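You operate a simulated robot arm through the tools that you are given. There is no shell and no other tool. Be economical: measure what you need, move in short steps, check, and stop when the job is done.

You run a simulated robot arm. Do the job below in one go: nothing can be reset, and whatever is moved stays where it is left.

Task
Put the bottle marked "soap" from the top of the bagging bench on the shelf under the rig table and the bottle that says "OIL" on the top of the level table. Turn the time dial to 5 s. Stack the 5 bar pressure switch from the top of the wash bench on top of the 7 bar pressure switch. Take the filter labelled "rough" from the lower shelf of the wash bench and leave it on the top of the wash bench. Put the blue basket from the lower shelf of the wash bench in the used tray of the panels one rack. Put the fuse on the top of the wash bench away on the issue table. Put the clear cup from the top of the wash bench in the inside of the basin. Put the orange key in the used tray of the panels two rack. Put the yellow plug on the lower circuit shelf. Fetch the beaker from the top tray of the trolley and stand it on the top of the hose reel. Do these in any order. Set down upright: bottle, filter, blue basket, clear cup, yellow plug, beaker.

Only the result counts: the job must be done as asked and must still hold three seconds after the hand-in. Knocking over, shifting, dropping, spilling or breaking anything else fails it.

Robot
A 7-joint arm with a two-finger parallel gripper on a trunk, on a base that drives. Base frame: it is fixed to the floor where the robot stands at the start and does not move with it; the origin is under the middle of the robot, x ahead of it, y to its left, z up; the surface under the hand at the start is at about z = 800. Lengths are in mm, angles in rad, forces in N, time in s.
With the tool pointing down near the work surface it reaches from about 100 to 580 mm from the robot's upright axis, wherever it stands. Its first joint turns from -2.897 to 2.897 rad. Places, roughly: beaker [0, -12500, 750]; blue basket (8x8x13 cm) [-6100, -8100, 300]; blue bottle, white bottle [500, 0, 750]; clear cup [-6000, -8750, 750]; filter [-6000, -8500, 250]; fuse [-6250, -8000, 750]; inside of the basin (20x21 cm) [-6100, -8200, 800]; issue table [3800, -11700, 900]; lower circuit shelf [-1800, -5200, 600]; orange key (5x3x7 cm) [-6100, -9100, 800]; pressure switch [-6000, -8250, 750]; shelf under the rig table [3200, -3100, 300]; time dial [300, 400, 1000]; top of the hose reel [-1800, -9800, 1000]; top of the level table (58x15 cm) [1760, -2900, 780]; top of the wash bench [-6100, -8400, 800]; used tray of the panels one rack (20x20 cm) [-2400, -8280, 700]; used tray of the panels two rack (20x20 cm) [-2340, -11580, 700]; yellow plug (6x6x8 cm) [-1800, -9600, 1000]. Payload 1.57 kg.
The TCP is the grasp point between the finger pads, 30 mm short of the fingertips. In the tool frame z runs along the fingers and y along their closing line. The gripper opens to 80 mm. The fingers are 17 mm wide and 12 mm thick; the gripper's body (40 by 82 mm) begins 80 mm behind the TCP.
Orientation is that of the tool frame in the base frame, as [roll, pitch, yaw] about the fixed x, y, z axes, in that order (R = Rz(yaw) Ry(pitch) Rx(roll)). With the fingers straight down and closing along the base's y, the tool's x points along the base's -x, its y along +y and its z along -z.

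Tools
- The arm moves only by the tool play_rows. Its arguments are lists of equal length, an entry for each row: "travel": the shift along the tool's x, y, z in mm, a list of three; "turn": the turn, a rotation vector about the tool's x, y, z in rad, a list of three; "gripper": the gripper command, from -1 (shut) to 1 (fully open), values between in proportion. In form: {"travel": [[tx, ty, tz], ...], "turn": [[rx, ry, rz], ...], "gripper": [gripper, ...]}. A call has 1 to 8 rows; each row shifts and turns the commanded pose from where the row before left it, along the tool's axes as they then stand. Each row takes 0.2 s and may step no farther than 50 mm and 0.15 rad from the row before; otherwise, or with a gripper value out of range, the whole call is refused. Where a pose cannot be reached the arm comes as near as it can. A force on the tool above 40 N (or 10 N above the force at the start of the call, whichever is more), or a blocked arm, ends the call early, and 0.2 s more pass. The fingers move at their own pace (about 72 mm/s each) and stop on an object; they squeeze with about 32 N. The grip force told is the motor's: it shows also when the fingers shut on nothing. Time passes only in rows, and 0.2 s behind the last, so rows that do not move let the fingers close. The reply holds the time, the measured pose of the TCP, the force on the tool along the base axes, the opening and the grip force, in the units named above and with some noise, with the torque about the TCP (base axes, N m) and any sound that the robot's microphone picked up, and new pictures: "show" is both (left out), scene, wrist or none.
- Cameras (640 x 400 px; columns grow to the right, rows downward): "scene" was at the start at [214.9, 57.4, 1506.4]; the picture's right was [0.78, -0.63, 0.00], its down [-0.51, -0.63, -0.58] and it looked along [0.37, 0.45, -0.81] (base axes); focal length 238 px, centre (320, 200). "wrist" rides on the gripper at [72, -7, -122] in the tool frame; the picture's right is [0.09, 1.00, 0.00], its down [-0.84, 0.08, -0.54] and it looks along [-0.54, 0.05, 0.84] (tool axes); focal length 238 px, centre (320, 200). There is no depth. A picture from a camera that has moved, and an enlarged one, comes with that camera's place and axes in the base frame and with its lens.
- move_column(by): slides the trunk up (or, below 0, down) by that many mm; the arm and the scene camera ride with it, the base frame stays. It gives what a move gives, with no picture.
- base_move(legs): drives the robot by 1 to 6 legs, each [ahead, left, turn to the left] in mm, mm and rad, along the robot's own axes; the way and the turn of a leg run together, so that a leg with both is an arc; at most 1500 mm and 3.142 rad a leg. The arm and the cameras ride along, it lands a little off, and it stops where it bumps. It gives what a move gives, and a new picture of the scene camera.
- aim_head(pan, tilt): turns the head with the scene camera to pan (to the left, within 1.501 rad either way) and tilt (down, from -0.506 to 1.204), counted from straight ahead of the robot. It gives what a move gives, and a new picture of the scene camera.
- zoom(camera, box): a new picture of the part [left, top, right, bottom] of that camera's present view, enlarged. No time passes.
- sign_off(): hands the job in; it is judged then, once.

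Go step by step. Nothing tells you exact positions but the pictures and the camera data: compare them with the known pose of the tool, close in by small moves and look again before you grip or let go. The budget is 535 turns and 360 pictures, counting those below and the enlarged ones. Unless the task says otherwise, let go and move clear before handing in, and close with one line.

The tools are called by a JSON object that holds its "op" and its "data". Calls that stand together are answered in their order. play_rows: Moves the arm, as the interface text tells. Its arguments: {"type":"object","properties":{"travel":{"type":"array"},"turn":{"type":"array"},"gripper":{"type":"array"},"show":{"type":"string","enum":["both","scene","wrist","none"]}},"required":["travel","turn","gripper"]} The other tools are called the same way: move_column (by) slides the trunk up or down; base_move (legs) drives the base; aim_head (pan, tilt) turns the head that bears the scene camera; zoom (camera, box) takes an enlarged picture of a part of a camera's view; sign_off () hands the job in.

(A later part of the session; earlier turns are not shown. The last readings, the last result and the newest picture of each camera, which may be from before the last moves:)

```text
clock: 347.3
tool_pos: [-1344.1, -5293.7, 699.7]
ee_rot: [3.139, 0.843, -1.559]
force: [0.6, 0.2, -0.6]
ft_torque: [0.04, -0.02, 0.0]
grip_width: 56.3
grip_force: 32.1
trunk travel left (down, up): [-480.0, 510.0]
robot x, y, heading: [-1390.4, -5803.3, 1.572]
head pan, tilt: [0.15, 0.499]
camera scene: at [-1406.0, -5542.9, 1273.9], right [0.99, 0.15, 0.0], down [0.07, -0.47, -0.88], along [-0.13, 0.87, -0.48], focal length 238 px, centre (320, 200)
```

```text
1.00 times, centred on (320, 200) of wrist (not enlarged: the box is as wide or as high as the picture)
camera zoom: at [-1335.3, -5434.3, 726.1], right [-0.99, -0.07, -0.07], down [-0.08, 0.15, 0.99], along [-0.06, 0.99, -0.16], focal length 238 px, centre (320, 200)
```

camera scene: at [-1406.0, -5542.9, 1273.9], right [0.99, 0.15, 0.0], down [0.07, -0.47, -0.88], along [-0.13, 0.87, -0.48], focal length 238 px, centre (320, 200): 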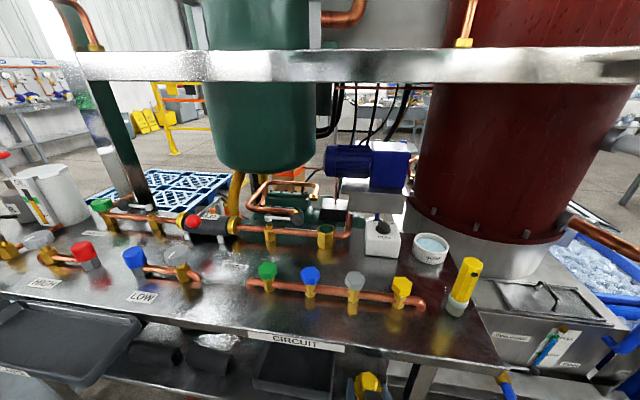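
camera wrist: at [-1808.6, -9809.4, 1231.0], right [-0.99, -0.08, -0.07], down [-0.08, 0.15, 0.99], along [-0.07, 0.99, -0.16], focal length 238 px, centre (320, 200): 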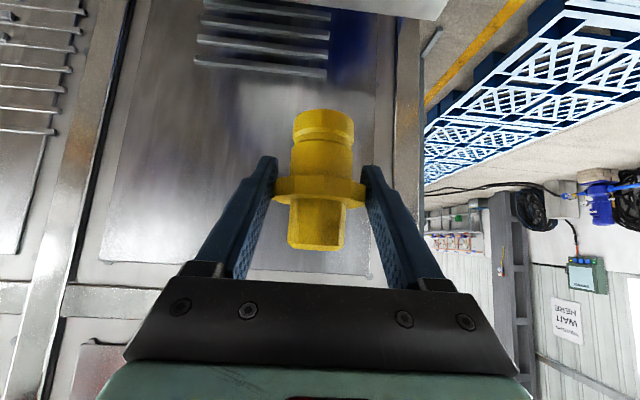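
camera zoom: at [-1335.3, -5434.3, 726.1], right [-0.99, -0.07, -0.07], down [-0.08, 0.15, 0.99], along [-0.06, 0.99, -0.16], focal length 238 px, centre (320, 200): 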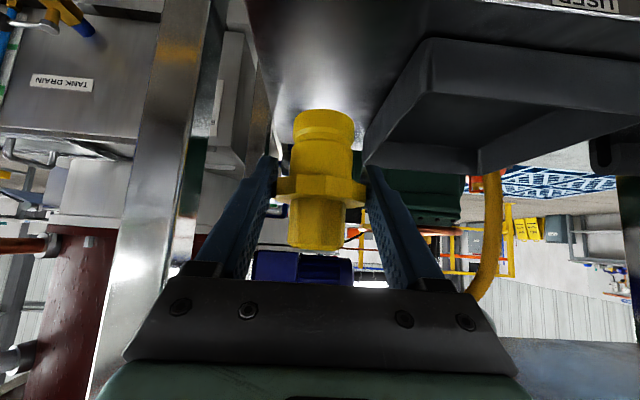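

{"op": "move_column", "data": {"by": -38}}

{"op": "play_rows", "data": {"travel": [[3, 0, 2.7], [2.2, 0, 2], [0, 0, 0]], "turn": [[0, 0, 0], [0, 0, 0], [0, 0, 0]], "gripper": [-0.5, -0.5, -0.5], "show": "wrist"}}

```text
clock: 348.1
tool_pos: [-1344.9, -5295.2, 662.0]
ee_rot: [3.14, 0.844, -1.559]
force: [0.1, 0.0, -0.4]
ft_torque: [0.01, 0.01, 0.04]
grip_width: 56.6
grip_force: 31.7
trunk travel left (down, up): [-442.0, 548.0]
robot x, y, heading: [-1393.6, -5803.6, 1.572]
head pan, tilt: [0.15, 0.499]
```

```text
clock: 348.9
tool_pos: [-1344.1, -5294.0, 654.4]
ee_rot: [3.141, 0.845, -1.557]
force: [0.4, -0.1, -0.5]
ft_torque: [0.0, -0.02, -0.04]
grip_width: 56.4
grip_force: 32.1
trunk travel left (down, up): [-442.0, 548.0]
robot x, y, heading: [-1390.8, -5804.3, 1.575]
head pan, tilt: [0.15, 0.499]
camera wrist: at [-1334.7, -5434.6, 681.4], right [-0.99, -0.07, -0.07], down [-0.08, 0.15, 0.99], along [-0.06, 0.99, -0.15], focal length 238 px, centre (320, 200)
```

wrist: 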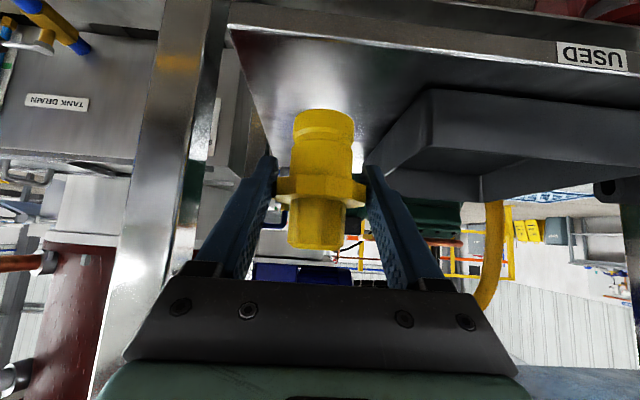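

{"op": "play_rows", "data": {"travel": [[2.2, 0, 2], [2.2, 0, 2], [2.2, 0, 2], [0, 0, 0]], "turn": [[0, 0, 0], [0, 0, 0], [0, 0, 0], [0, 0, 0]], "gripper": [-0.5, -0.5, -0.5, -0.5], "show": "none"}}

```text
clock: 349.9
tool_pos: [-1344.5, -5294.8, 645.6]
ee_rot: [3.14, 0.843, -1.558]
force: [0.0, -0.1, 0.6]
ft_torque: [0.05, -0.04, -0.03]
grip_width: 56.6
grip_force: 31.8
trunk travel left (down, up): [-442.0, 548.0]
robot x, y, heading: [-1386.6, -5804.8, 1.573]
head pan, tilt: [0.15, 0.499]
```

{"op": "play_rows", "data": {"travel": [[2.2, 0, 2], [2.2, 0, 2], [0, 0, 0]], "turn": [[0, 0, 0], [0, 0, 0], [0, 0, 0]], "gripper": [-0.5, -0.5, -0.5], "show": "wrist"}}

```text
clock: 350.7
tool_pos: [-1345.0, -5294.4, 641.0]
ee_rot: [3.138, 0.844, -1.559]
force: [0.0, -0.7, -1.5]
ft_torque: [-0.02, 0.03, -0.02]
grip_width: 56.5
grip_force: 32.1
trunk travel left (down, up): [-442.0, 548.0]
robot x, y, heading: [-1390.5, -5806.2, 1.574]
head pan, tilt: [0.15, 0.499]
camera wrist: at [-1335.3, -5434.6, 666.2], right [-0.99, -0.07, -0.07], down [-0.08, 0.15, 0.99], along [-0.06, 0.99, -0.16], focal length 238 px, centre (320, 200)
```

wrist: 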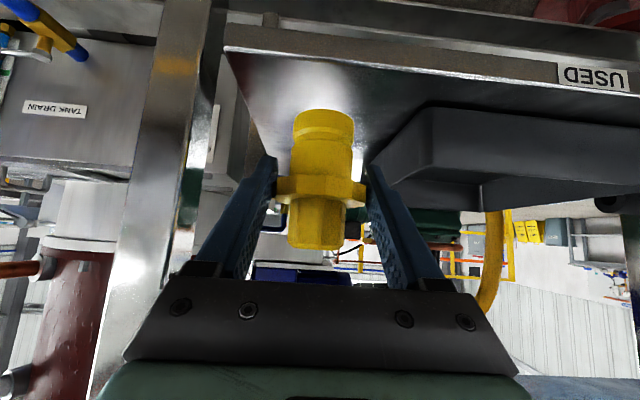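

{"op": "play_rows", "data": {"travel": [[2.2, 0, 2], [2.2, 0, 2], [0, 0, 0]], "turn": [[0, 0, 0], [0, 0, 0], [0, 0, 0]], "gripper": [-0.5, -0.5, -0.5], "show": "none"}}

{"op": "play_rows", "data": {"travel": [[2.2, 0, 2], [2.2, 0, 2], [0, 0, 0]], "turn": [[0, 0, 0], [0, 0, 0], [0, 0, 0]], "gripper": [-0.5, -0.5, -0.5], "show": "none"}}

```text
clock: 351.5
tool_pos: [-1344.8, -5295.3, 633.6]
ee_rot: [3.138, 0.844, -1.558]
force: [0.2, 0.0, -0.2]
ft_torque: [-0.01, 0.0, -0.02]
grip_width: 56.6
grip_force: 32.4
trunk travel left (down, up): [-442.0, 548.0]
robot x, y, heading: [-1390.3, -5804.0, 1.571]
head pan, tilt: [0.15, 0.499]
```

```text
clock: 352.3
tool_pos: [-1345.8, -5293.6, 627.4]
ee_rot: [3.141, 0.844, -1.558]
force: [-0.5, 0.0, -0.9]
ft_torque: [0.01, -0.02, 0.03]
grip_width: 56.5
grip_force: 31.4
trunk travel left (down, up): [-442.0, 548.0]
robot x, y, heading: [-1389.0, -5801.9, 1.572]
head pan, tilt: [0.15, 0.499]
```

{"op": "play_rows", "data": {"travel": [[2.2, 0, 2], [2.2, 0, 2], [0, 0, 0]], "turn": [[0, 0, 0], [0, 0, 0], [0, 0, 0]], "gripper": [-0.5, -0.5, -0.5], "show": "wrist"}}

```text
clock: 353.1
tool_pos: [-1344.6, -5292.8, 621.4]
ee_rot: [3.138, 0.845, -1.56]
force: [0.2, -0.1, 0.1]
ft_torque: [-0.03, 0.02, -0.01]
grip_width: 56.3
grip_force: 31.4
trunk travel left (down, up): [-442.0, 548.0]
robot x, y, heading: [-1392.6, -5803.5, 1.573]
head pan, tilt: [0.15, 0.499]
camera wrist: at [-1335.2, -5433.8, 648.0], right [-0.99, -0.07, -0.07], down [-0.08, 0.15, 0.99], along [-0.06, 0.99, -0.15], focal length 238 px, centre (320, 200)
```

wrist: 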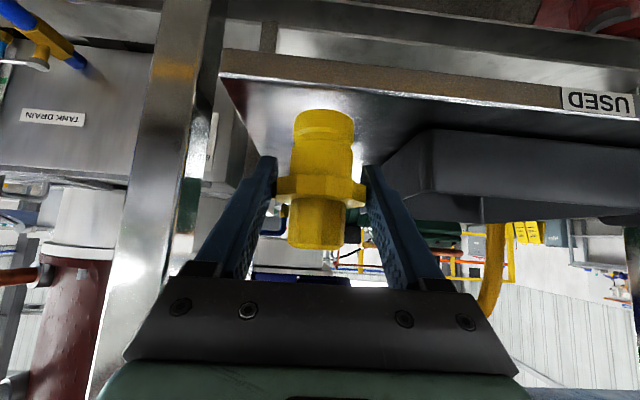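

{"op": "base_move", "data": {"legs": [[82, 0, 0]]}}

{"op": "zoom", "data": {"camera": "wrist", "box": [0, 0, 640, 400]}}

```text
clock: 354.2
tool_pos: [-1344.2, -5212.4, 620.8]
ee_rot: [3.14, 0.844, -1.563]
force: [0.8, -0.9, -0.3]
ft_torque: [-0.01, 0.0, 0.0]
grip_width: 56.5
grip_force: 32.1
trunk travel left (down, up): [-442.0, 548.0]
robot x, y, heading: [-1389.1, -5725.2, 1.572]
head pan, tilt: [0.15, 0.499]
camera scene: at [-1405.5, -5461.7, 1235.9], right [0.99, 0.15, 0.0], down [0.07, -0.47, -0.88], along [-0.13, 0.87, -0.48], focal length 238 px, centre (320, 200)
```

scene: 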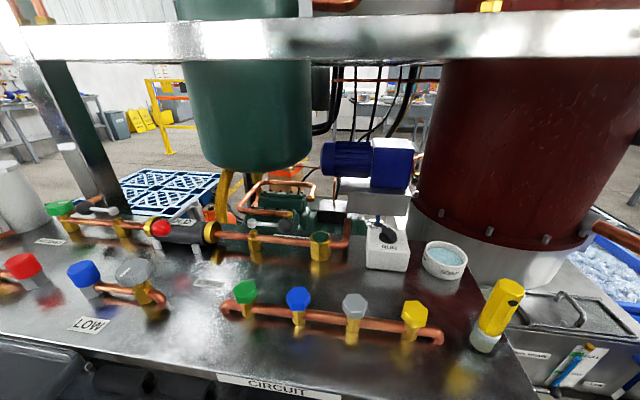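

```text
1.00 times, centred on (320, 200) of wrist (not enlarged: the box is as wide or as high as the picture)
camera zoom: at [-1334.3, -5352.5, 647.8], right [-1.0, -0.07, -0.07], down [-0.08, 0.15, 0.99], along [-0.06, 0.99, -0.16], focal length 238 px, centre (320, 200)
```

zoom: 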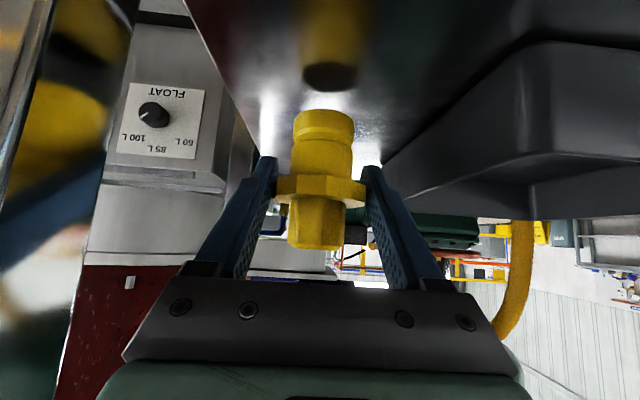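

{"op": "move_column", "data": {"by": -15}}

{"op": "play_rows", "data": {"travel": [[2.2, 0, 2], [2.2, 0, 2], [0, 0, 0]], "turn": [[0, 0, 0], [0, 0, 0], [0, 0, 0]], "gripper": [-0.5, -0.5, -0.5], "show": "none"}}

{"op": "play_rows", "data": {"travel": [[2.2, 0, 2], [1.5, 0, 1.3], [0, 0, 0]], "turn": [[0, 0, 0], [0, 0, 0], [0, 0, 0]], "gripper": [-0.5, -0.5, -0.5], "show": "wrist"}}

```text
clock: 354.8
tool_pos: [-1344.2, -5213.5, 606.5]
ee_rot: [3.14, 0.842, -1.562]
force: [-0.2, -1.5, -0.8]
ft_torque: [0.02, -0.01, 0.0]
grip_width: 56.2
grip_force: 31.7
trunk travel left (down, up): [-427.0, 563.0]
robot x, y, heading: [-1392.0, -5725.1, 1.572]
head pan, tilt: [0.15, 0.499]
```

```text
clock: 355.6
tool_pos: [-1343.3, -5210.7, 603.5]
ee_rot: [-3.142, 0.856, -1.562]
force: [0.7, -2.1, 23.4]
ft_torque: [-0.2, -0.12, 0.02]
grip_width: 56.4
grip_force: 32.0
trunk travel left (down, up): [-427.0, 563.0]
robot x, y, heading: [-1388.7, -5725.1, 1.571]
head pan, tilt: [0.15, 0.499]
```

```text
clock: 356.4
tool_pos: [-1343.1, -5210.5, 602.6]
ee_rot: [-3.14, 0.861, -1.559]
force: [-2.0, 1.3, 25.4]
ft_torque: [0.2, 0.07, 0.08]
grip_width: 56.4
grip_force: 32.2
trunk travel left (down, up): [-427.0, 563.0]
robot x, y, heading: [-1389.2, -5722.4, 1.568]
head pan, tilt: [0.15, 0.499]
camera wrist: at [-1334.0, -5351.1, 625.7], right [-0.99, -0.07, -0.07], down [-0.08, 0.13, 0.99], along [-0.06, 0.99, -0.14], focal length 238 px, centre (320, 200)
```

wrist: 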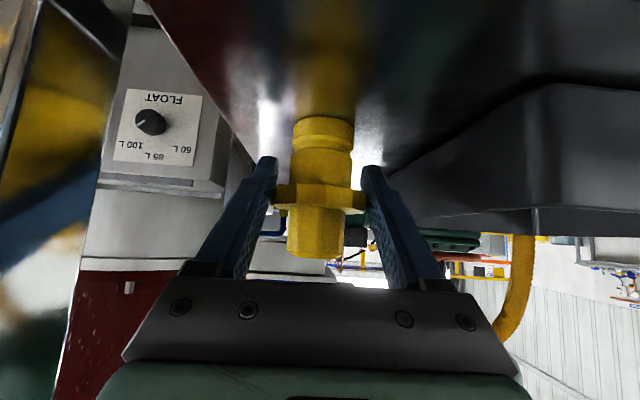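

{"op": "play_rows", "data": {"travel": [[-5.2, 0, -4.7], [0, 0, 0], [0, 0, 0], [0, 0, 0], [0, 0, -25], [0, 0, -35], [0, 0, -40]], "turn": [[0, 0, 0], [0, 0, 0], [0, 0, 0], [0, 0, 0], [0, 0, 0], [0, 0, 0], [0, 0, 0]], "gripper": [-0.5, 0.5, 0.75, 0.75, 0.75, 0.75, 0.75], "show": "wrist"}}

```text
clock: 358.0
tool_pos: [-1341.9, -5287.3, 670.2]
ee_rot: [3.141, 0.844, -1.561]
force: [-0.9, 0.8, 0.3]
ft_torque: [0.0, -0.02, 0.02]
grip_width: 69.9
grip_force: 0.0
trunk travel left (down, up): [-427.0, 563.0]
robot x, y, heading: [-1391.1, -5722.6, 1.568]
head pan, tilt: [0.15, 0.499]
camera wrist: at [-1332.3, -5426.9, 696.6], right [-1.0, -0.07, -0.07], down [-0.08, 0.15, 0.99], along [-0.06, 0.99, -0.15], focal length 238 px, centre (320, 200)
```

wrist: 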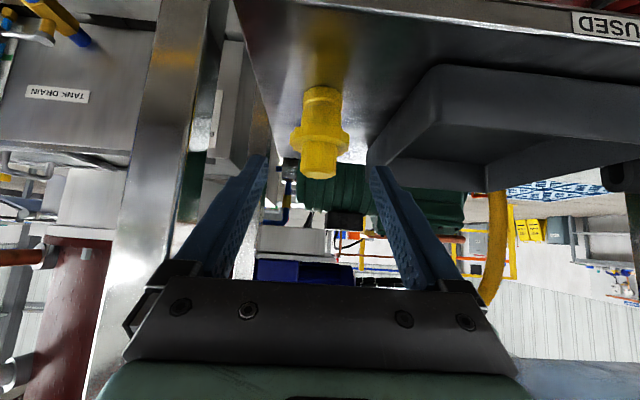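

{"op": "base_move", "data": {"legs": [[-400, 0, 0]]}}

{"op": "move_column", "data": {"by": 400}}

{"op": "base_move", "data": {"legs": [[-750, 0, 0], [-800, 0, 0], [0, -1500, 0], [0, -250, 0], [-1400, 0, 0], [-1400, 0, 0]]}}

```text
clock: 360.5
tool_pos: [-1343.7, -5680.5, 668.2]
ee_rot: [3.141, 0.844, -1.558]
force: [-0.6, -0.3, -0.6]
ft_torque: [0.0, 0.0, -0.02]
grip_width: 69.7
grip_force: 0.0
trunk travel left (down, up): [-427.0, 563.0]
robot x, y, heading: [-1390.6, -6119.7, 1.573]
head pan, tilt: [0.15, 0.499]
camera scene: at [-1406.0, -5857.1, 1221.1], right [0.99, 0.15, 0.0], down [0.07, -0.47, -0.88], along [-0.13, 0.87, -0.48], focal length 238 px, centre (320, 200)
```

scene: 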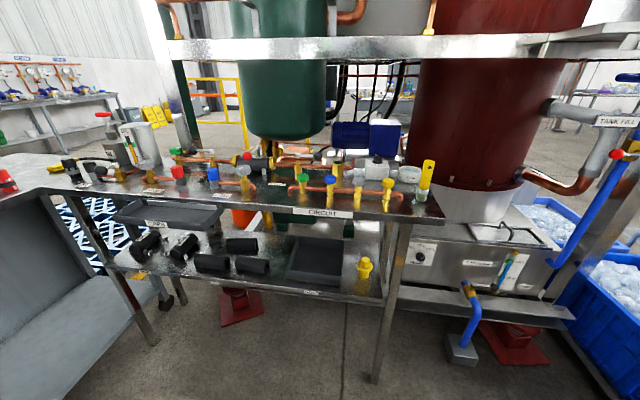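

```text
clock: 364.3
tool_pos: [-1342.6, -5682.0, 1069.7]
ee_rot: [3.138, 0.845, -1.558]
force: [-0.4, 0.2, -0.1]
ft_torque: [0.03, 0.01, 0.03]
grip_width: 70.0
grip_force: 0.0
trunk travel left (down, up): [-827.0, 163.0]
robot x, y, heading: [-1390.8, -6114.4, 1.57]
head pan, tilt: [0.15, 0.499]
```

```text
clock: 393.9
tool_pos: [452.6, -10000.7, 1069.0]
ee_rot: [3.139, 0.845, -1.541]
force: [-0.4, -0.3, -0.1]
ft_torque: [0.0, -0.03, 0.01]
grip_width: 69.9
grip_force: 0.1
trunk travel left (down, up): [-827.0, 163.0]
robot x, y, heading: [413.1, -10438.2, 1.588]
head pan, tilt: [0.15, 0.499]
camera scene: at [391.3, -10177.6, 1621.1], right [0.99, 0.17, 0.0], down [0.08, -0.47, -0.88], along [-0.15, 0.87, -0.48], focal length 238 px, centre (320, 200)
```

scene: 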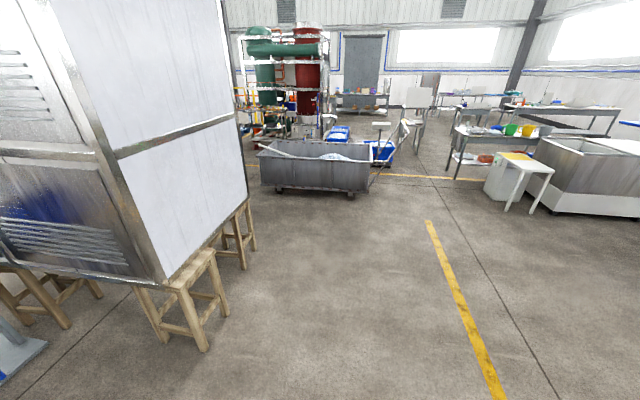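

{"op": "base_move", "data": {"legs": [[0, 0, 3.124]]}}

{"op": "aim_head", "data": {"pan": 0.0, "tilt": 0.45}}

```text
clock: 401.5
tool_pos: [352.9, -10874.5, 1069.0]
ee_rot: [3.139, 0.843, 1.562]
force: [-0.1, 0.3, -0.7]
ft_torque: [0.01, 0.02, 0.02]
grip_width: 70.0
grip_force: 0.1
trunk travel left (down, up): [-827.0, 163.0]
robot x, y, heading: [410.0, -10441.0, -1.588]
head pan, tilt: [0.15, 0.499]
camera scene: at [418.6, -10697.4, 1621.1], right [-0.99, -0.13, 0.0], down [-0.06, 0.47, -0.88], along [0.11, -0.87, -0.48], focal length 238 px, centre (320, 200)
```

scene: 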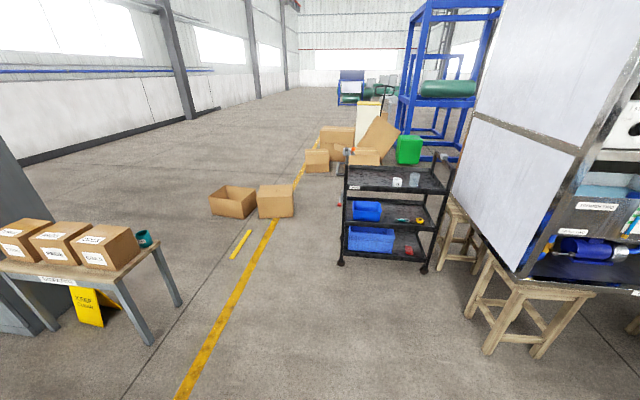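

```text
clock: 402.2
tool_pos: [353.2, -10874.6, 1069.8]
ee_rot: [3.141, 0.844, 1.562]
force: [0.0, -0.9, 0.7]
ft_torque: [0.0, 0.01, -0.05]
grip_width: 69.6
grip_force: 0.1
trunk travel left (down, up): [-827.0, 163.0]
robot x, y, heading: [411.7, -10437.6, -1.595]
head pan, tilt: [0.0, 0.45]
camera scene: at [405.1, -10699.1, 1625.5], right [-1.0, 0.02, 0.0], down [0.01, 0.44, -0.9], along [-0.02, -0.9, -0.44], focal length 238 px, centre (320, 200)
```

scene: 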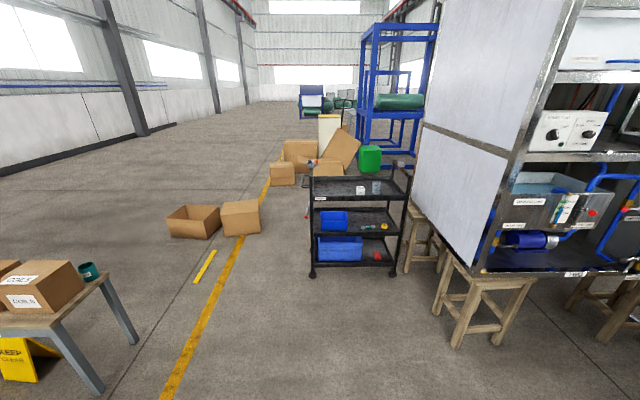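

{"op": "zoom", "data": {"camera": "scene", "box": [300, 150, 420, 230]}}

{"op": "zoom", "data": {"camera": "scene", "box": [0, 240, 140, 340]}}

```text
5.00 times, centred on (360, 190) of scene
camera zoom: at [405.1, -10699.1, 1625.5], right [-1.0, 0.02, 0.0], down [0.01, 0.44, -0.9], along [-0.02, -0.9, -0.44], focal length 1190 px, centre (120, 250)
```

zoom: 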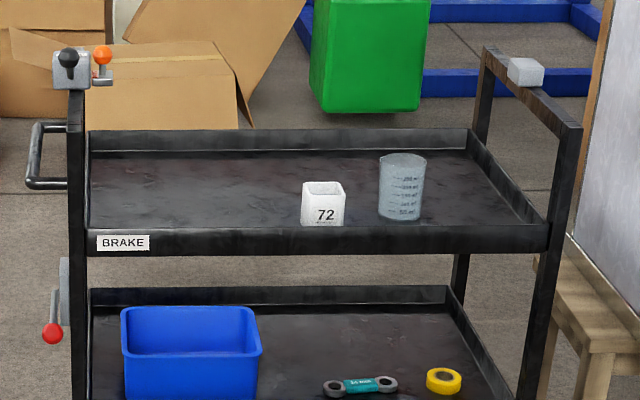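

```text
4.00 times, centred on (70, 290) of scene
camera zoom: at [405.1, -10699.1, 1625.5], right [-1.0, 0.02, 0.0], down [0.01, 0.44, -0.9], along [-0.02, -0.9, -0.44], focal length 952 px, centre (1320, -160)
```

zoom: 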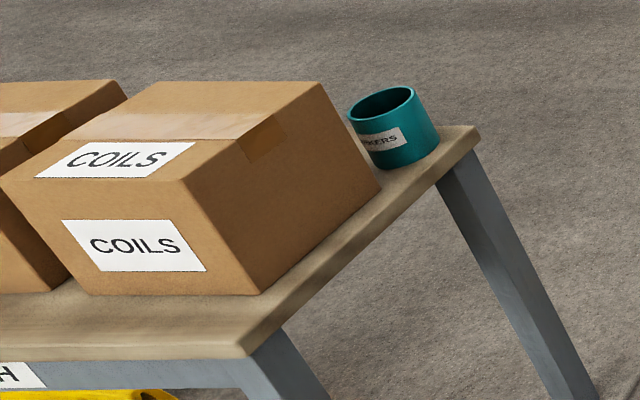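

{"op": "base_move", "data": {"legs": [[0, 0, 0.024], [0, -400, 0], [1150, 0, 0]]}}

{"op": "aim_head", "data": {"pan": 0.0, "tilt": 0.75}}

```text
clock: 410.4
tool_pos: [-39.1, -12017.6, 1069.2]
ee_rot: [3.141, 0.845, 1.57]
force: [0.1, 0.3, -0.6]
ft_torque: [-0.01, 0.02, 0.02]
grip_width: 70.2
grip_force: 0.0
trunk travel left (down, up): [-827.0, 163.0]
robot x, y, heading: [16.2, -11582.2, -1.58]
head pan, tilt: [0.0, 0.45]
camera scene: at [11.5, -11842.1, 1625.5], right [-1.0, 0.01, 0.0], down [0.01, 0.44, -0.9], along [-0.01, -0.9, -0.44], focal length 238 px, centre (320, 200)
```

scene: 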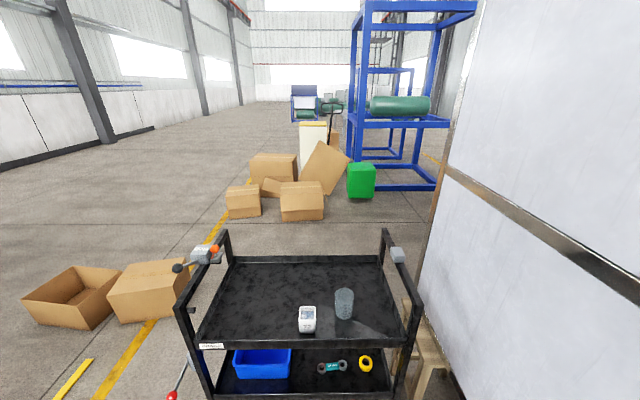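

```text
clock: 411.2
tool_pos: [-38.1, -12016.8, 1070.0]
ee_rot: [3.14, 0.844, 1.569]
force: [-0.1, 0.4, -0.4]
ft_torque: [-0.03, -0.02, -0.01]
grip_width: 69.9
grip_force: 0.0
trunk travel left (down, up): [-827.0, 163.0]
robot x, y, heading: [13.0, -11579.9, -1.586]
head pan, tilt: [0.0, 0.75]
camera scene: at [11.6, -11833.0, 1599.2], right [-1.0, 0.01, 0.0], down [0.01, 0.68, -0.73], along [-0.01, -0.73, -0.68], focal length 238 px, centre (320, 200)
```

scene: 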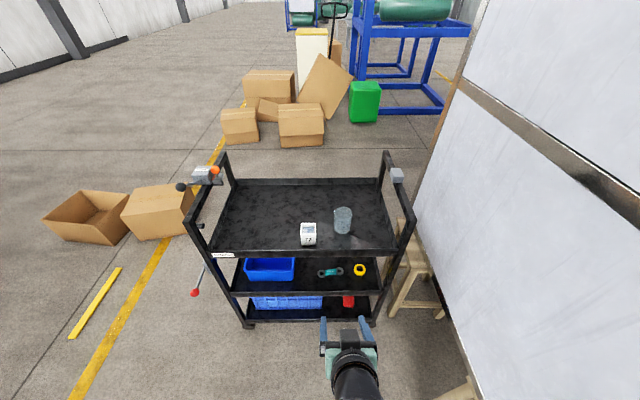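

{"op": "zoom", "data": {"camera": "scene", "box": [290, 190, 370, 250]}}

```text
6.67 times, centred on (330, 220) of scene
camera zoom: at [11.6, -11833.0, 1599.2], right [-1.0, 0.01, 0.0], down [0.01, 0.68, -0.73], along [-0.01, -0.73, -0.68], focal length 1587 px, centre (253, 67)
```

zoom: 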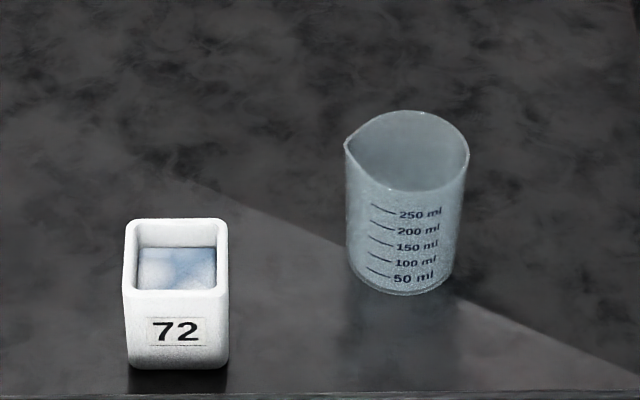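

{"op": "play_rows", "data": {"travel": [[0, 0, 0], [0, 0, 0], [0, 0, 0], [0, 0, 0], [0, 0, 0], [0, 0, 0]], "turn": [[0, 0.141, 0], [0, 0.141, 0], [0, 0.141, 0], [0, 0.141, 0], [0, 0.141, 0], [0, 0.14, 0]], "gripper": [1, 1, 1, 1, 1, 1], "show": "none"}}

{"op": "base_move", "data": {"legs": [[440, 0, 0]]}}

{"op": "zoom", "data": {"camera": "wrist", "box": [0, 0, 640, 400]}}

```text
clock: 412.6
tool_pos: [-38.7, -12017.8, 1070.6]
ee_rot: [3.141, 0.139, 1.57]
force: [0.9, -0.8, 0.6]
ft_torque: [0.0, 0.0, 0.01]
grip_width: 79.9
grip_force: 0.0
out of reach, approached as far as the arm can: row 6
trunk travel left (down, up): [-827.0, 163.0]
robot x, y, heading: [15.6, -11581.2, -1.584]
head pan, tilt: [0.0, 0.75]
```

```text
clock: 415.3
tool_pos: [-45.3, -12461.0, 1069.9]
ee_rot: [-3.141, 0.141, 1.569]
force: [0.4, -0.1, 0.7]
ft_torque: [-0.01, 0.0, 0.0]
grip_width: 80.0
grip_force: 0.0
trunk travel left (down, up): [-827.0, 163.0]
robot x, y, heading: [11.5, -12028.4, -1.587]
head pan, tilt: [0.0, 0.75]
camera scene: at [5.5, -12275.6, 1599.1], right [-1.0, 0.01, 0.0], down [0.01, 0.68, -0.73], along [-0.01, -0.73, -0.68], focal length 238 px, centre (320, 200)
```

scene: 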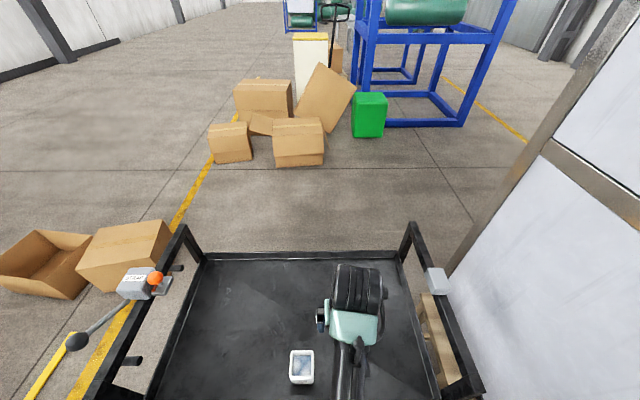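

```text
1.00 times, centred on (320, 200) of wrist (not enlarged: the box is as wide or as high as the picture)
camera zoom: at [-50.1, -12373.4, 1179.9], right [1.0, 0.09, -0.01], down [0.08, -0.75, 0.65], along [0.05, -0.65, -0.76], focal length 238 px, centre (320, 200)
```

zoom: 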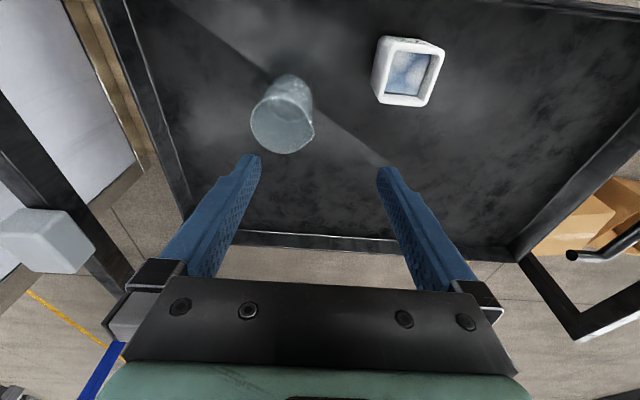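

{"op": "play_rows", "data": {"travel": [[0, 0, 0], [0, 0, 0], [0, 0, 0], [0, 0, 0], [0, 0, 0], [0, 0, 0]], "turn": [[0, 0, -0.15], [0, 0, -0.15], [0, 0, -0.15], [0, 0, -0.15], [0, 0, -0.15], [0, 0, 0]], "gripper": [1, 1, 1, 1, 1, 1], "show": "wrist"}}

```text
clock: 416.7
tool_pos: [-44.8, -12460.6, 1070.0]
ee_rot: [-3.048, 0.102, 2.325]
force: [-0.9, -0.3, -0.5]
ft_torque: [0.02, 0.0, -0.01]
grip_width: 79.9
grip_force: 0.1
trunk travel left (down, up): [-827.0, 163.0]
robot x, y, heading: [9.2, -12023.8, -1.586]
head pan, tilt: [0.0, 0.75]
camera wrist: at [-96.9, -12397.3, 1183.4], right [0.67, 0.74, -0.1], down [0.63, -0.48, 0.61], along [0.4, -0.47, -0.78], focal length 238 px, centre (320, 200)
```

wrist: 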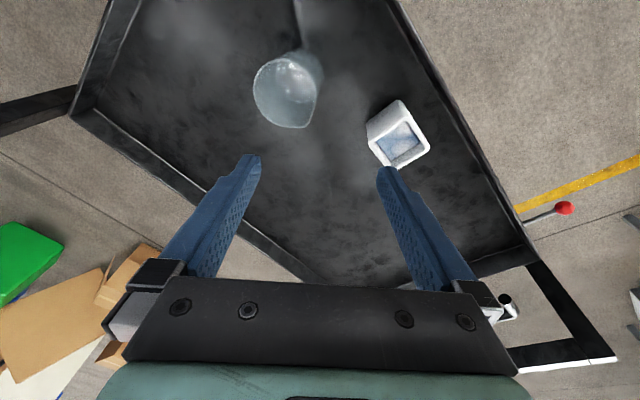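

{"op": "play_rows", "data": {"travel": [[17, -15, 0], [17, -14.5, 25], [0, 0, 40], [0, 0, 38], [0, 0, 0]], "turn": [[0, 0, 0], [0, 0, 0], [0, 0, 0], [0, 0, 0], [0, 0, 0]], "gripper": [1, 1, 1, 1, 1], "show": "wrist"}}

```text
clock: 417.9
tool_pos: [-90.1, -12468.9, 966.4]
ee_rot: [-3.048, 0.103, 2.322]
force: [0.7, -0.1, -0.6]
ft_torque: [-0.02, 0.01, 0.02]
grip_width: 79.7
grip_force: 0.1
trunk travel left (down, up): [-827.0, 163.0]
robot x, y, heading: [10.6, -12025.1, -1.586]
head pan, tilt: [0.0, 0.75]
camera wrist: at [-143.1, -12405.5, 1080.6], right [0.67, 0.74, -0.1], down [0.63, -0.48, 0.61], along [0.4, -0.48, -0.78], focal length 238 px, centre (320, 200)
```

wrist: 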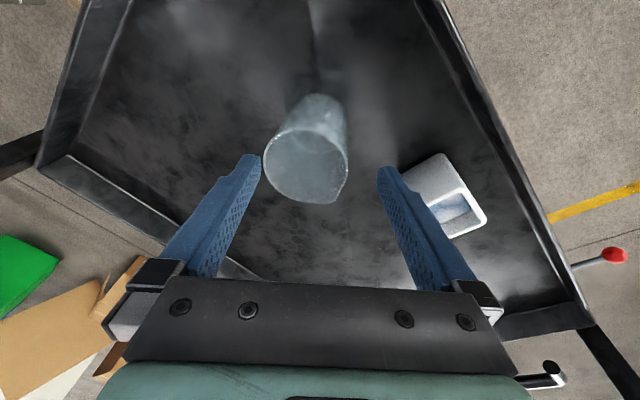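

{"op": "play_rows", "data": {"travel": [[-3, -9, 13], [0, 0, 40], [0, 0, 0]], "turn": [[0, 0, 0], [0, 0, 0], [0, 0, 0]], "gripper": [1, 1, 1], "show": "wrist"}}

```text
clock: 418.7
tool_pos: [-93.3, -12485.5, 915.3]
ee_rot: [-3.045, 0.102, 2.323]
force: [0.3, -0.6, -0.5]
ft_torque: [0.01, 0.01, -0.04]
grip_width: 79.9
grip_force: 0.0
trunk travel left (down, up): [-827.0, 163.0]
robot x, y, heading: [10.9, -12024.0, -1.582]
head pan, tilt: [0.0, 0.75]
camera wrist: at [-146.1, -12421.2, 1027.6], right [0.67, 0.74, -0.1], down [0.63, -0.48, 0.61], along [0.4, -0.48, -0.78], focal length 238 px, centre (320, 200)
```

wrist: 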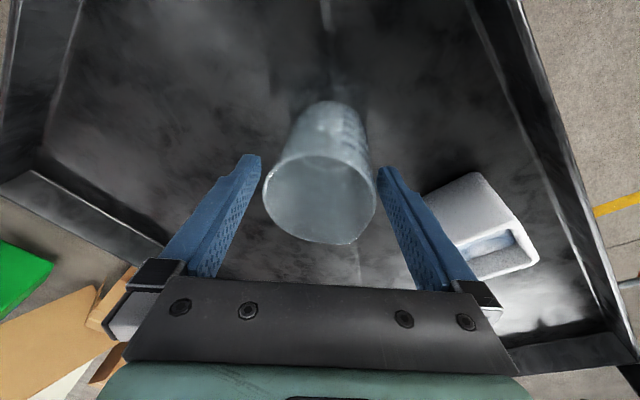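

{"op": "play_rows", "data": {"travel": [[0, 0, 20], [0, 0, 20], [0, 0, 0], [0, 0, 0], [0, 0, 0], [0, 0, 0]], "turn": [[0, 0, 0], [0, 0, 0], [0, 0, 0], [0, 0, 0], [0, 0, 0], [0, 0, 0]], "gripper": [1, 1, 1, 0.3, 0.3, 0.3], "show": "wrist"}}

```text
clock: 420.1
tool_pos: [-93.5, -12490.8, 875.8]
ee_rot: [-3.045, 0.102, 2.324]
force: [-0.7, -1.2, 3.6]
ft_torque: [0.03, -0.08, -0.03]
grip_width: 70.8
grip_force: 31.7
trunk travel left (down, up): [-827.0, 163.0]
robot x, y, heading: [9.4, -12023.5, -1.584]
head pan, tilt: [0.0, 0.75]
camera wrist: at [-146.4, -12426.9, 988.8], right [0.67, 0.74, -0.1], down [0.63, -0.48, 0.62], along [0.4, -0.48, -0.78], focal length 238 px, centre (320, 200)
```

wrist: 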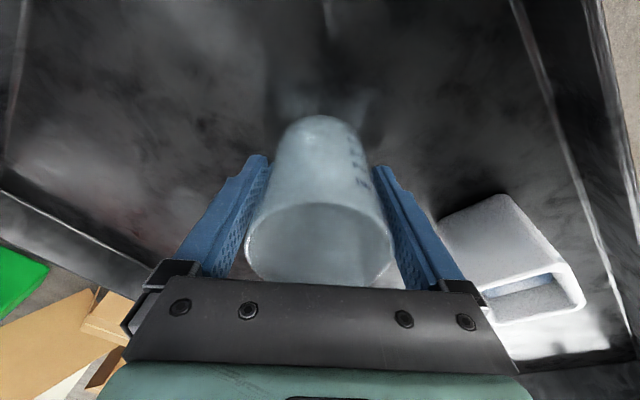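

{"op": "play_rows", "data": {"travel": [[-2, -2, -20], [-4, -4, -40], [-4, -4, -40], [-4, -4, -40], [-4, -4, -40], [0, 0, 0]], "turn": [[0, 0, 0], [0, 0, 0], [0, 0, 0], [0, 0, 0], [0, 0, 0], [0, 0, 0]], "gripper": [0.3, 0.3, 0.3, 0.3, 0.3, 0.3], "show": "wrist"}}

```text
clock: 421.5
tool_pos: [-95.6, -12490.6, 1057.4]
ee_rot: [-3.047, 0.101, 2.323]
force: [0.4, -0.2, -0.7]
ft_torque: [0.02, -0.01, 0.01]
grip_width: 71.0
grip_force: 31.9
trunk travel left (down, up): [-827.0, 163.0]
robot x, y, heading: [12.3, -12018.8, -1.586]
head pan, tilt: [0.0, 0.75]
camera wrist: at [-148.5, -12427.3, 1170.6], right [0.67, 0.74, -0.1], down [0.63, -0.48, 0.61], along [0.4, -0.47, -0.78], focal length 238 px, centre (320, 200)
```

wrist: 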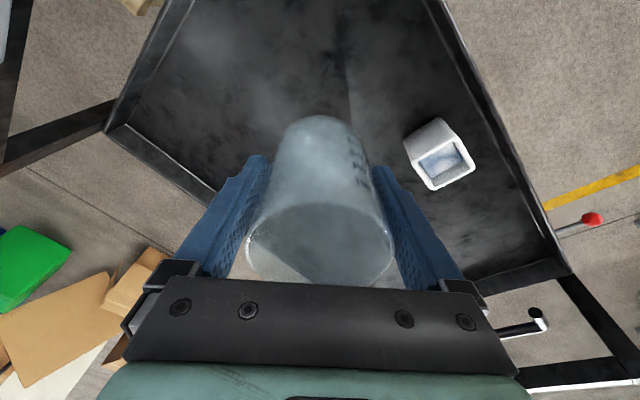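

{"op": "move_column", "data": {"by": 120}}

{"op": "base_move", "data": {"legs": [[-1400, 0, 0], [0, 0, 3.14], [0, 1400, 0], [0, 500, 0]]}}

{"op": "aim_head", "data": {"pan": 0.0, "tilt": 0.8}}

```text
clock: 423.0
tool_pos: [-96.2, -12491.3, 1176.6]
ee_rot: [-3.048, 0.103, 2.322]
force: [-0.4, -0.2, -0.4]
ft_torque: [0.02, 0.02, 0.01]
grip_width: 70.7
grip_force: 31.8
trunk travel left (down, up): [-947.0, 43.0]
robot x, y, heading: [7.3, -12025.4, -1.584]
head pan, tilt: [0.0, 0.75]
```

```text
clock: 446.6
tool_pos: [-1769.7, -10117.0, 1176.2]
ee_rot: [-3.048, 0.104, -0.815]
force: [0.2, 0.2, -1.1]
ft_torque: [0.05, 0.04, 0.01]
grip_width: 69.9
grip_force: 31.9
trunk travel left (down, up): [-947.0, 43.0]
robot x, y, heading: [-1876.8, -10582.3, 1.557]
head pan, tilt: [0.0, 0.75]
camera scene: at [-1871.9, -10329.7, 1719.1], right [1.0, -0.01, 0.0], down [-0.01, -0.68, -0.73], along [0.01, 0.73, -0.68], focal length 238 px, centre (320, 200)
```

scene: 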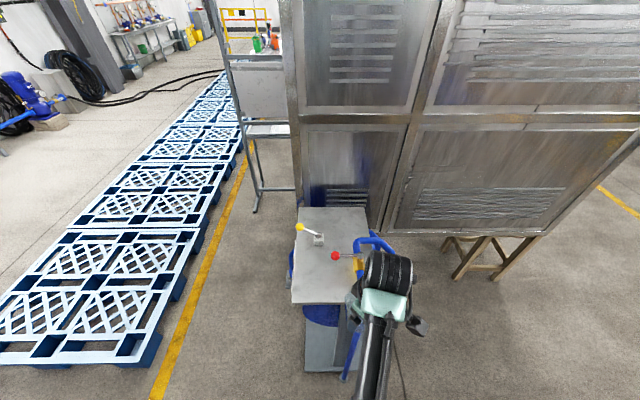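

```text
clock: 447.2
tool_pos: [-1769.8, -10117.4, 1175.7]
ee_rot: [-3.049, 0.101, -0.819]
force: [0.5, -0.2, 0.2]
ft_torque: [-0.01, -0.04, 0.01]
grip_width: 69.9
grip_force: 32.7
trunk travel left (down, up): [-947.0, 43.0]
robot x, y, heading: [-1873.6, -10582.3, 1.559]
head pan, tilt: [0.0, 0.799]
camera scene: at [-1872.9, -10331.9, 1715.1], right [1.0, -0.01, 0.0], down [-0.01, -0.72, -0.7], along [0.01, 0.7, -0.72], focal length 238 px, centre (320, 200)
```

scene: 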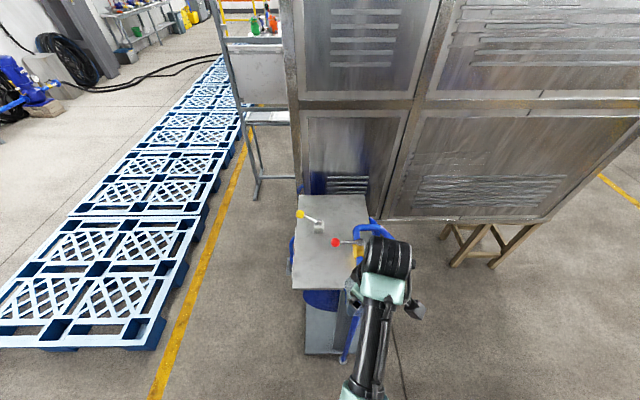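

{"op": "base_move", "data": {"legs": [[0, 18, 0.012], [393, 0, 0]]}}

{"op": "zoom", "data": {"camera": "wrist", "box": [0, 0, 640, 400]}}

```text
clock: 450.1
tool_pos: [-1787.2, -9715.8, 1176.5]
ee_rot: [-3.047, 0.104, -0.815]
force: [0.9, 0.8, -0.4]
ft_torque: [-0.01, -0.02, -0.02]
grip_width: 69.9
grip_force: 31.8
trunk travel left (down, up): [-947.0, 43.0]
robot x, y, heading: [-1889.3, -10185.4, 1.558]
head pan, tilt: [0.0, 0.799]
camera scene: at [-1889.4, -9932.3, 1715.2], right [1.0, -0.01, 0.0], down [-0.01, -0.72, -0.7], along [0.01, 0.7, -0.72], focal length 238 px, centre (320, 200)
```

scene: 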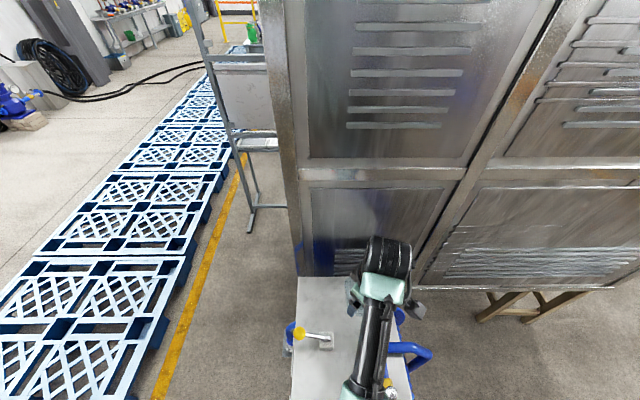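

```text
1.00 times, centred on (320, 200) of wrist (not enlarged: the box is as wide or as high as the picture)
camera zoom: at [-1731.9, -9781.8, 1290.4], right [-0.66, -0.74, -0.1], down [-0.63, 0.48, 0.62], along [-0.41, 0.47, -0.78], focal length 238 px, centre (320, 200)
```

zoom: 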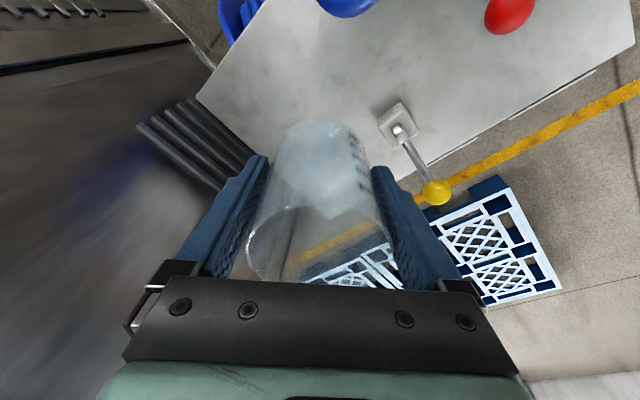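

{"op": "play_rows", "data": {"travel": [[-21.5, -25, 4.5], [-21.5, -25, 4.5], [4, 4, 38], [4, 4, 38], [0, 0, 0]], "turn": [[0, 0, 0], [0, 0, 0], [0, 0, 0], [0, 0, 0], [0, 0, 0]], "gripper": [0.3, 0.3, 0.3, 0.3, 0.3], "show": "wrist"}}

```text
clock: 451.3
tool_pos: [-1780.5, -9651.4, 1100.2]
ee_rot: [-3.046, 0.103, -0.814]
force: [0.6, 1.0, 0.3]
ft_torque: [-0.01, 0.0, -0.03]
grip_width: 69.7
grip_force: 32.0
trunk travel left (down, up): [-947.0, 43.0]
robot x, y, heading: [-1890.6, -10182.7, 1.567]
head pan, tilt: [0.0, 0.799]
camera wrist: at [-1725.5, -9717.1, 1213.6], right [-0.66, -0.74, -0.1], down [-0.63, 0.48, 0.61], along [-0.41, 0.47, -0.78], focal length 238 px, centre (320, 200)
```

wrist: 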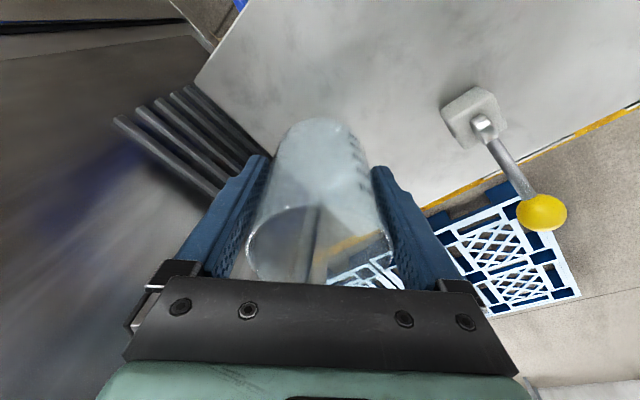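

{"op": "play_rows", "data": {"travel": [[4, 4, 37], [3, 3, 30], [0, 0, 0]], "turn": [[0, 0, 0], [0, 0, 0], [0, 0, 0]], "gripper": [0.3, 0.3, 0.3], "show": "wrist"}}

```text
clock: 452.1
tool_pos: [-1780.4, -9651.9, 1031.5]
ee_rot: [-3.047, 0.103, -0.813]
force: [0.2, 0.0, -0.5]
ft_torque: [0.0, 0.02, 0.01]
grip_width: 69.8
grip_force: 32.0
trunk travel left (down, up): [-947.0, 43.0]
robot x, y, heading: [-1893.7, -10182.6, 1.56]
head pan, tilt: [0.0, 0.799]
camera wrist: at [-1725.2, -9716.6, 1145.9], right [-0.66, -0.74, -0.1], down [-0.63, 0.48, 0.61], along [-0.41, 0.47, -0.78], focal length 238 px, centre (320, 200)
```

wrist: 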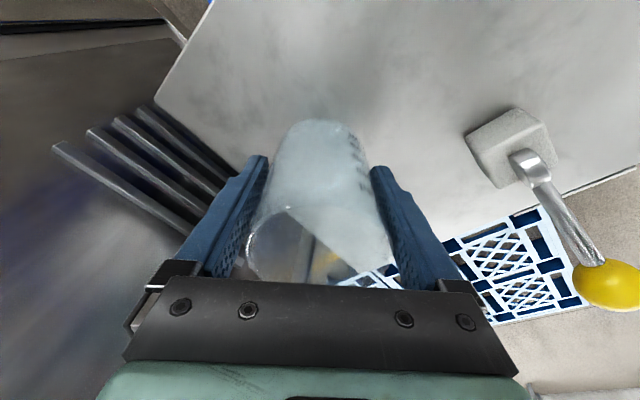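

{"op": "play_rows", "data": {"travel": [[0.5, 0.5, 5], [0.5, 0.5, 5], [0, 0, 0]], "turn": [[0, 0, 0], [0, 0, 0], [0, 0, 0]], "gripper": [0.3, 0.3, 0.3], "show": "none"}}

{"op": "play_rows", "data": {"travel": [[0.4, 0.4, 4], [0.4, 0.4, 4], [0, 0, 0]], "turn": [[0, 0, 0], [0, 0, 0], [0, 0, 0]], "gripper": [0.3, 0.3, 0.3], "show": "none"}}

```text
clock: 452.9
tool_pos: [-1779.2, -9650.8, 1022.9]
ee_rot: [-3.048, 0.103, -0.813]
force: [-0.2, 0.7, -0.5]
ft_torque: [0.02, -0.01, 0.01]
grip_width: 69.5
grip_force: 32.1
trunk travel left (down, up): [-947.0, 43.0]
robot x, y, heading: [-1890.6, -10179.7, 1.561]
head pan, tilt: [0.0, 0.799]
```

```text
clock: 453.7
tool_pos: [-1781.0, -9650.6, 1012.6]
ee_rot: [-3.048, 0.101, -0.813]
force: [0.3, 0.3, -0.2]
ft_torque: [0.0, 0.02, 0.01]
grip_width: 69.6
grip_force: 32.4
trunk travel left (down, up): [-947.0, 43.0]
robot x, y, heading: [-1891.1, -10185.8, 1.563]
head pan, tilt: [0.0, 0.799]
```

{"op": "play_rows", "data": {"travel": [[0.4, 0.4, 4], [0.3, 0.3, 3], [0, 0, 0]], "turn": [[0, 0, 0], [0, 0, 0], [0, 0, 0]], "gripper": [0.3, 0.3, 0.3], "show": "wrist"}}

```text
clock: 454.5
tool_pos: [-1780.9, -9651.6, 1007.2]
ee_rot: [-3.047, 0.105, -0.814]
force: [0.2, 0.2, -0.4]
ft_torque: [0.02, 0.01, 0.0]
grip_width: 69.5
grip_force: 31.7
trunk travel left (down, up): [-947.0, 43.0]
robot x, y, heading: [-1888.8, -10184.4, 1.565]
head pan, tilt: [0.0, 0.799]
camera wrist: at [-1725.3, -9716.7, 1120.4], right [-0.66, -0.74, -0.1], down [-0.63, 0.48, 0.61], along [-0.41, 0.47, -0.78], focal length 238 px, centre (320, 200)
```

wrist: 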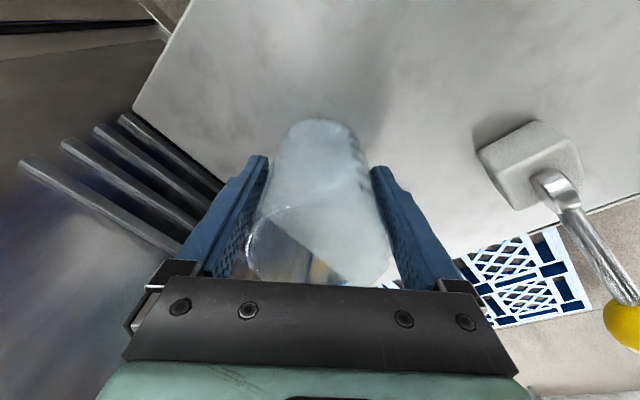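

{"op": "play_rows", "data": {"travel": [[0.3, 0.3, 3], [0.3, 0.3, 3], [0, 0, 0]], "turn": [[0, 0, 0], [0, 0, 0], [0, 0, 0]], "gripper": [0.3, 0.3, 0.3], "show": "none"}}

{"op": "play_rows", "data": {"travel": [[0.3, 0.3, 3], [0.3, 0.3, 3], [0, 0, 0]], "turn": [[0, 0, 0], [0, 0, 0], [0, 0, 0]], "gripper": [0.3, 0.3, 0.3], "show": "none"}}

```text
clock: 455.3
tool_pos: [-1779.5, -9650.1, 1005.7]
ee_rot: [-3.04, 0.105, -0.815]
force: [0.3, -1.8, 22.9]
ft_torque: [-0.52, 0.52, 0.14]
grip_width: 70.0
grip_force: 32.0
trunk travel left (down, up): [-947.0, 43.0]
robot x, y, heading: [-1893.4, -10179.7, 1.563]
head pan, tilt: [0.0, 0.799]
```

```text
clock: 456.1
tool_pos: [-1780.7, -9651.0, 998.5]
ee_rot: [-3.041, 0.107, -0.814]
force: [5.3, 0.7, 25.9]
ft_torque: [-0.34, 0.46, 0.08]
grip_width: 68.8
grip_force: 31.8
trunk travel left (down, up): [-947.0, 43.0]
robot x, y, heading: [-1889.9, -10185.9, 1.561]
head pan, tilt: [0.0, 0.799]
```

{"op": "play_rows", "data": {"travel": [[-0.3, -0.3, -3.5], [0, 0, 0], [0, 0, 0], [0, 0, 0]], "turn": [[0, 0, 0], [0, 0, 0], [0, 0, 0], [0, 0, 0]], "gripper": [0.3, 0.8, 1, 1], "show": "wrist"}}

```text
clock: 457.1
tool_pos: [-1782.1, -9651.6, 998.2]
ee_rot: [-3.047, 0.101, -0.813]
force: [-0.7, 0.3, 0.6]
ft_torque: [0.0, 0.0, -0.04]
grip_width: 80.1
grip_force: 0.1
trunk travel left (down, up): [-947.0, 43.0]
robot x, y, heading: [-1891.2, -10183.8, 1.567]
head pan, tilt: [0.0, 0.799]
camera wrist: at [-1726.3, -9716.7, 1112.0], right [-0.66, -0.74, -0.1], down [-0.63, 0.48, 0.61], along [-0.41, 0.47, -0.78], focal length 238 px, centre (320, 200)
```

wrist: 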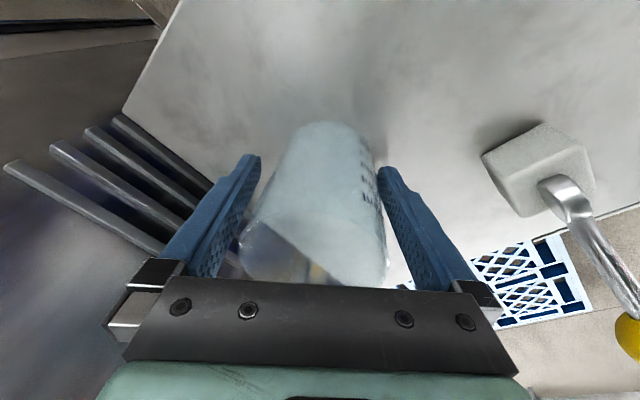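

{"op": "play_rows", "data": {"travel": [[0, -2, -25], [0, 0, -35], [0, 0, -45], [0, 0, -45]], "turn": [[0, 0, 0], [0, 0, 0], [0, 0, 0], [0, 0, 0]], "gripper": [1, 1, 1, 1], "show": "wrist"}}

```text
clock: 458.1
tool_pos: [-1777.9, -9671.0, 1147.9]
ee_rot: [-3.048, 0.1, -0.814]
force: [-0.3, -0.3, -0.3]
ft_torque: [-0.02, -0.02, 0.04]
grip_width: 80.0
grip_force: 0.1
trunk travel left (down, up): [-947.0, 43.0]
robot x, y, heading: [-1890.5, -10187.3, 1.567]
head pan, tilt: [0.0, 0.799]
camera wrist: at [-1722.8, -9736.6, 1261.3], right [-0.66, -0.74, -0.1], down [-0.63, 0.48, 0.61], along [-0.41, 0.47, -0.78], focal length 238 px, centre (320, 200)
```

wrist: 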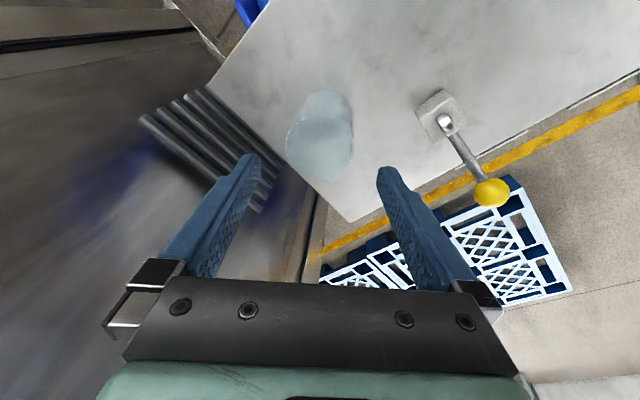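

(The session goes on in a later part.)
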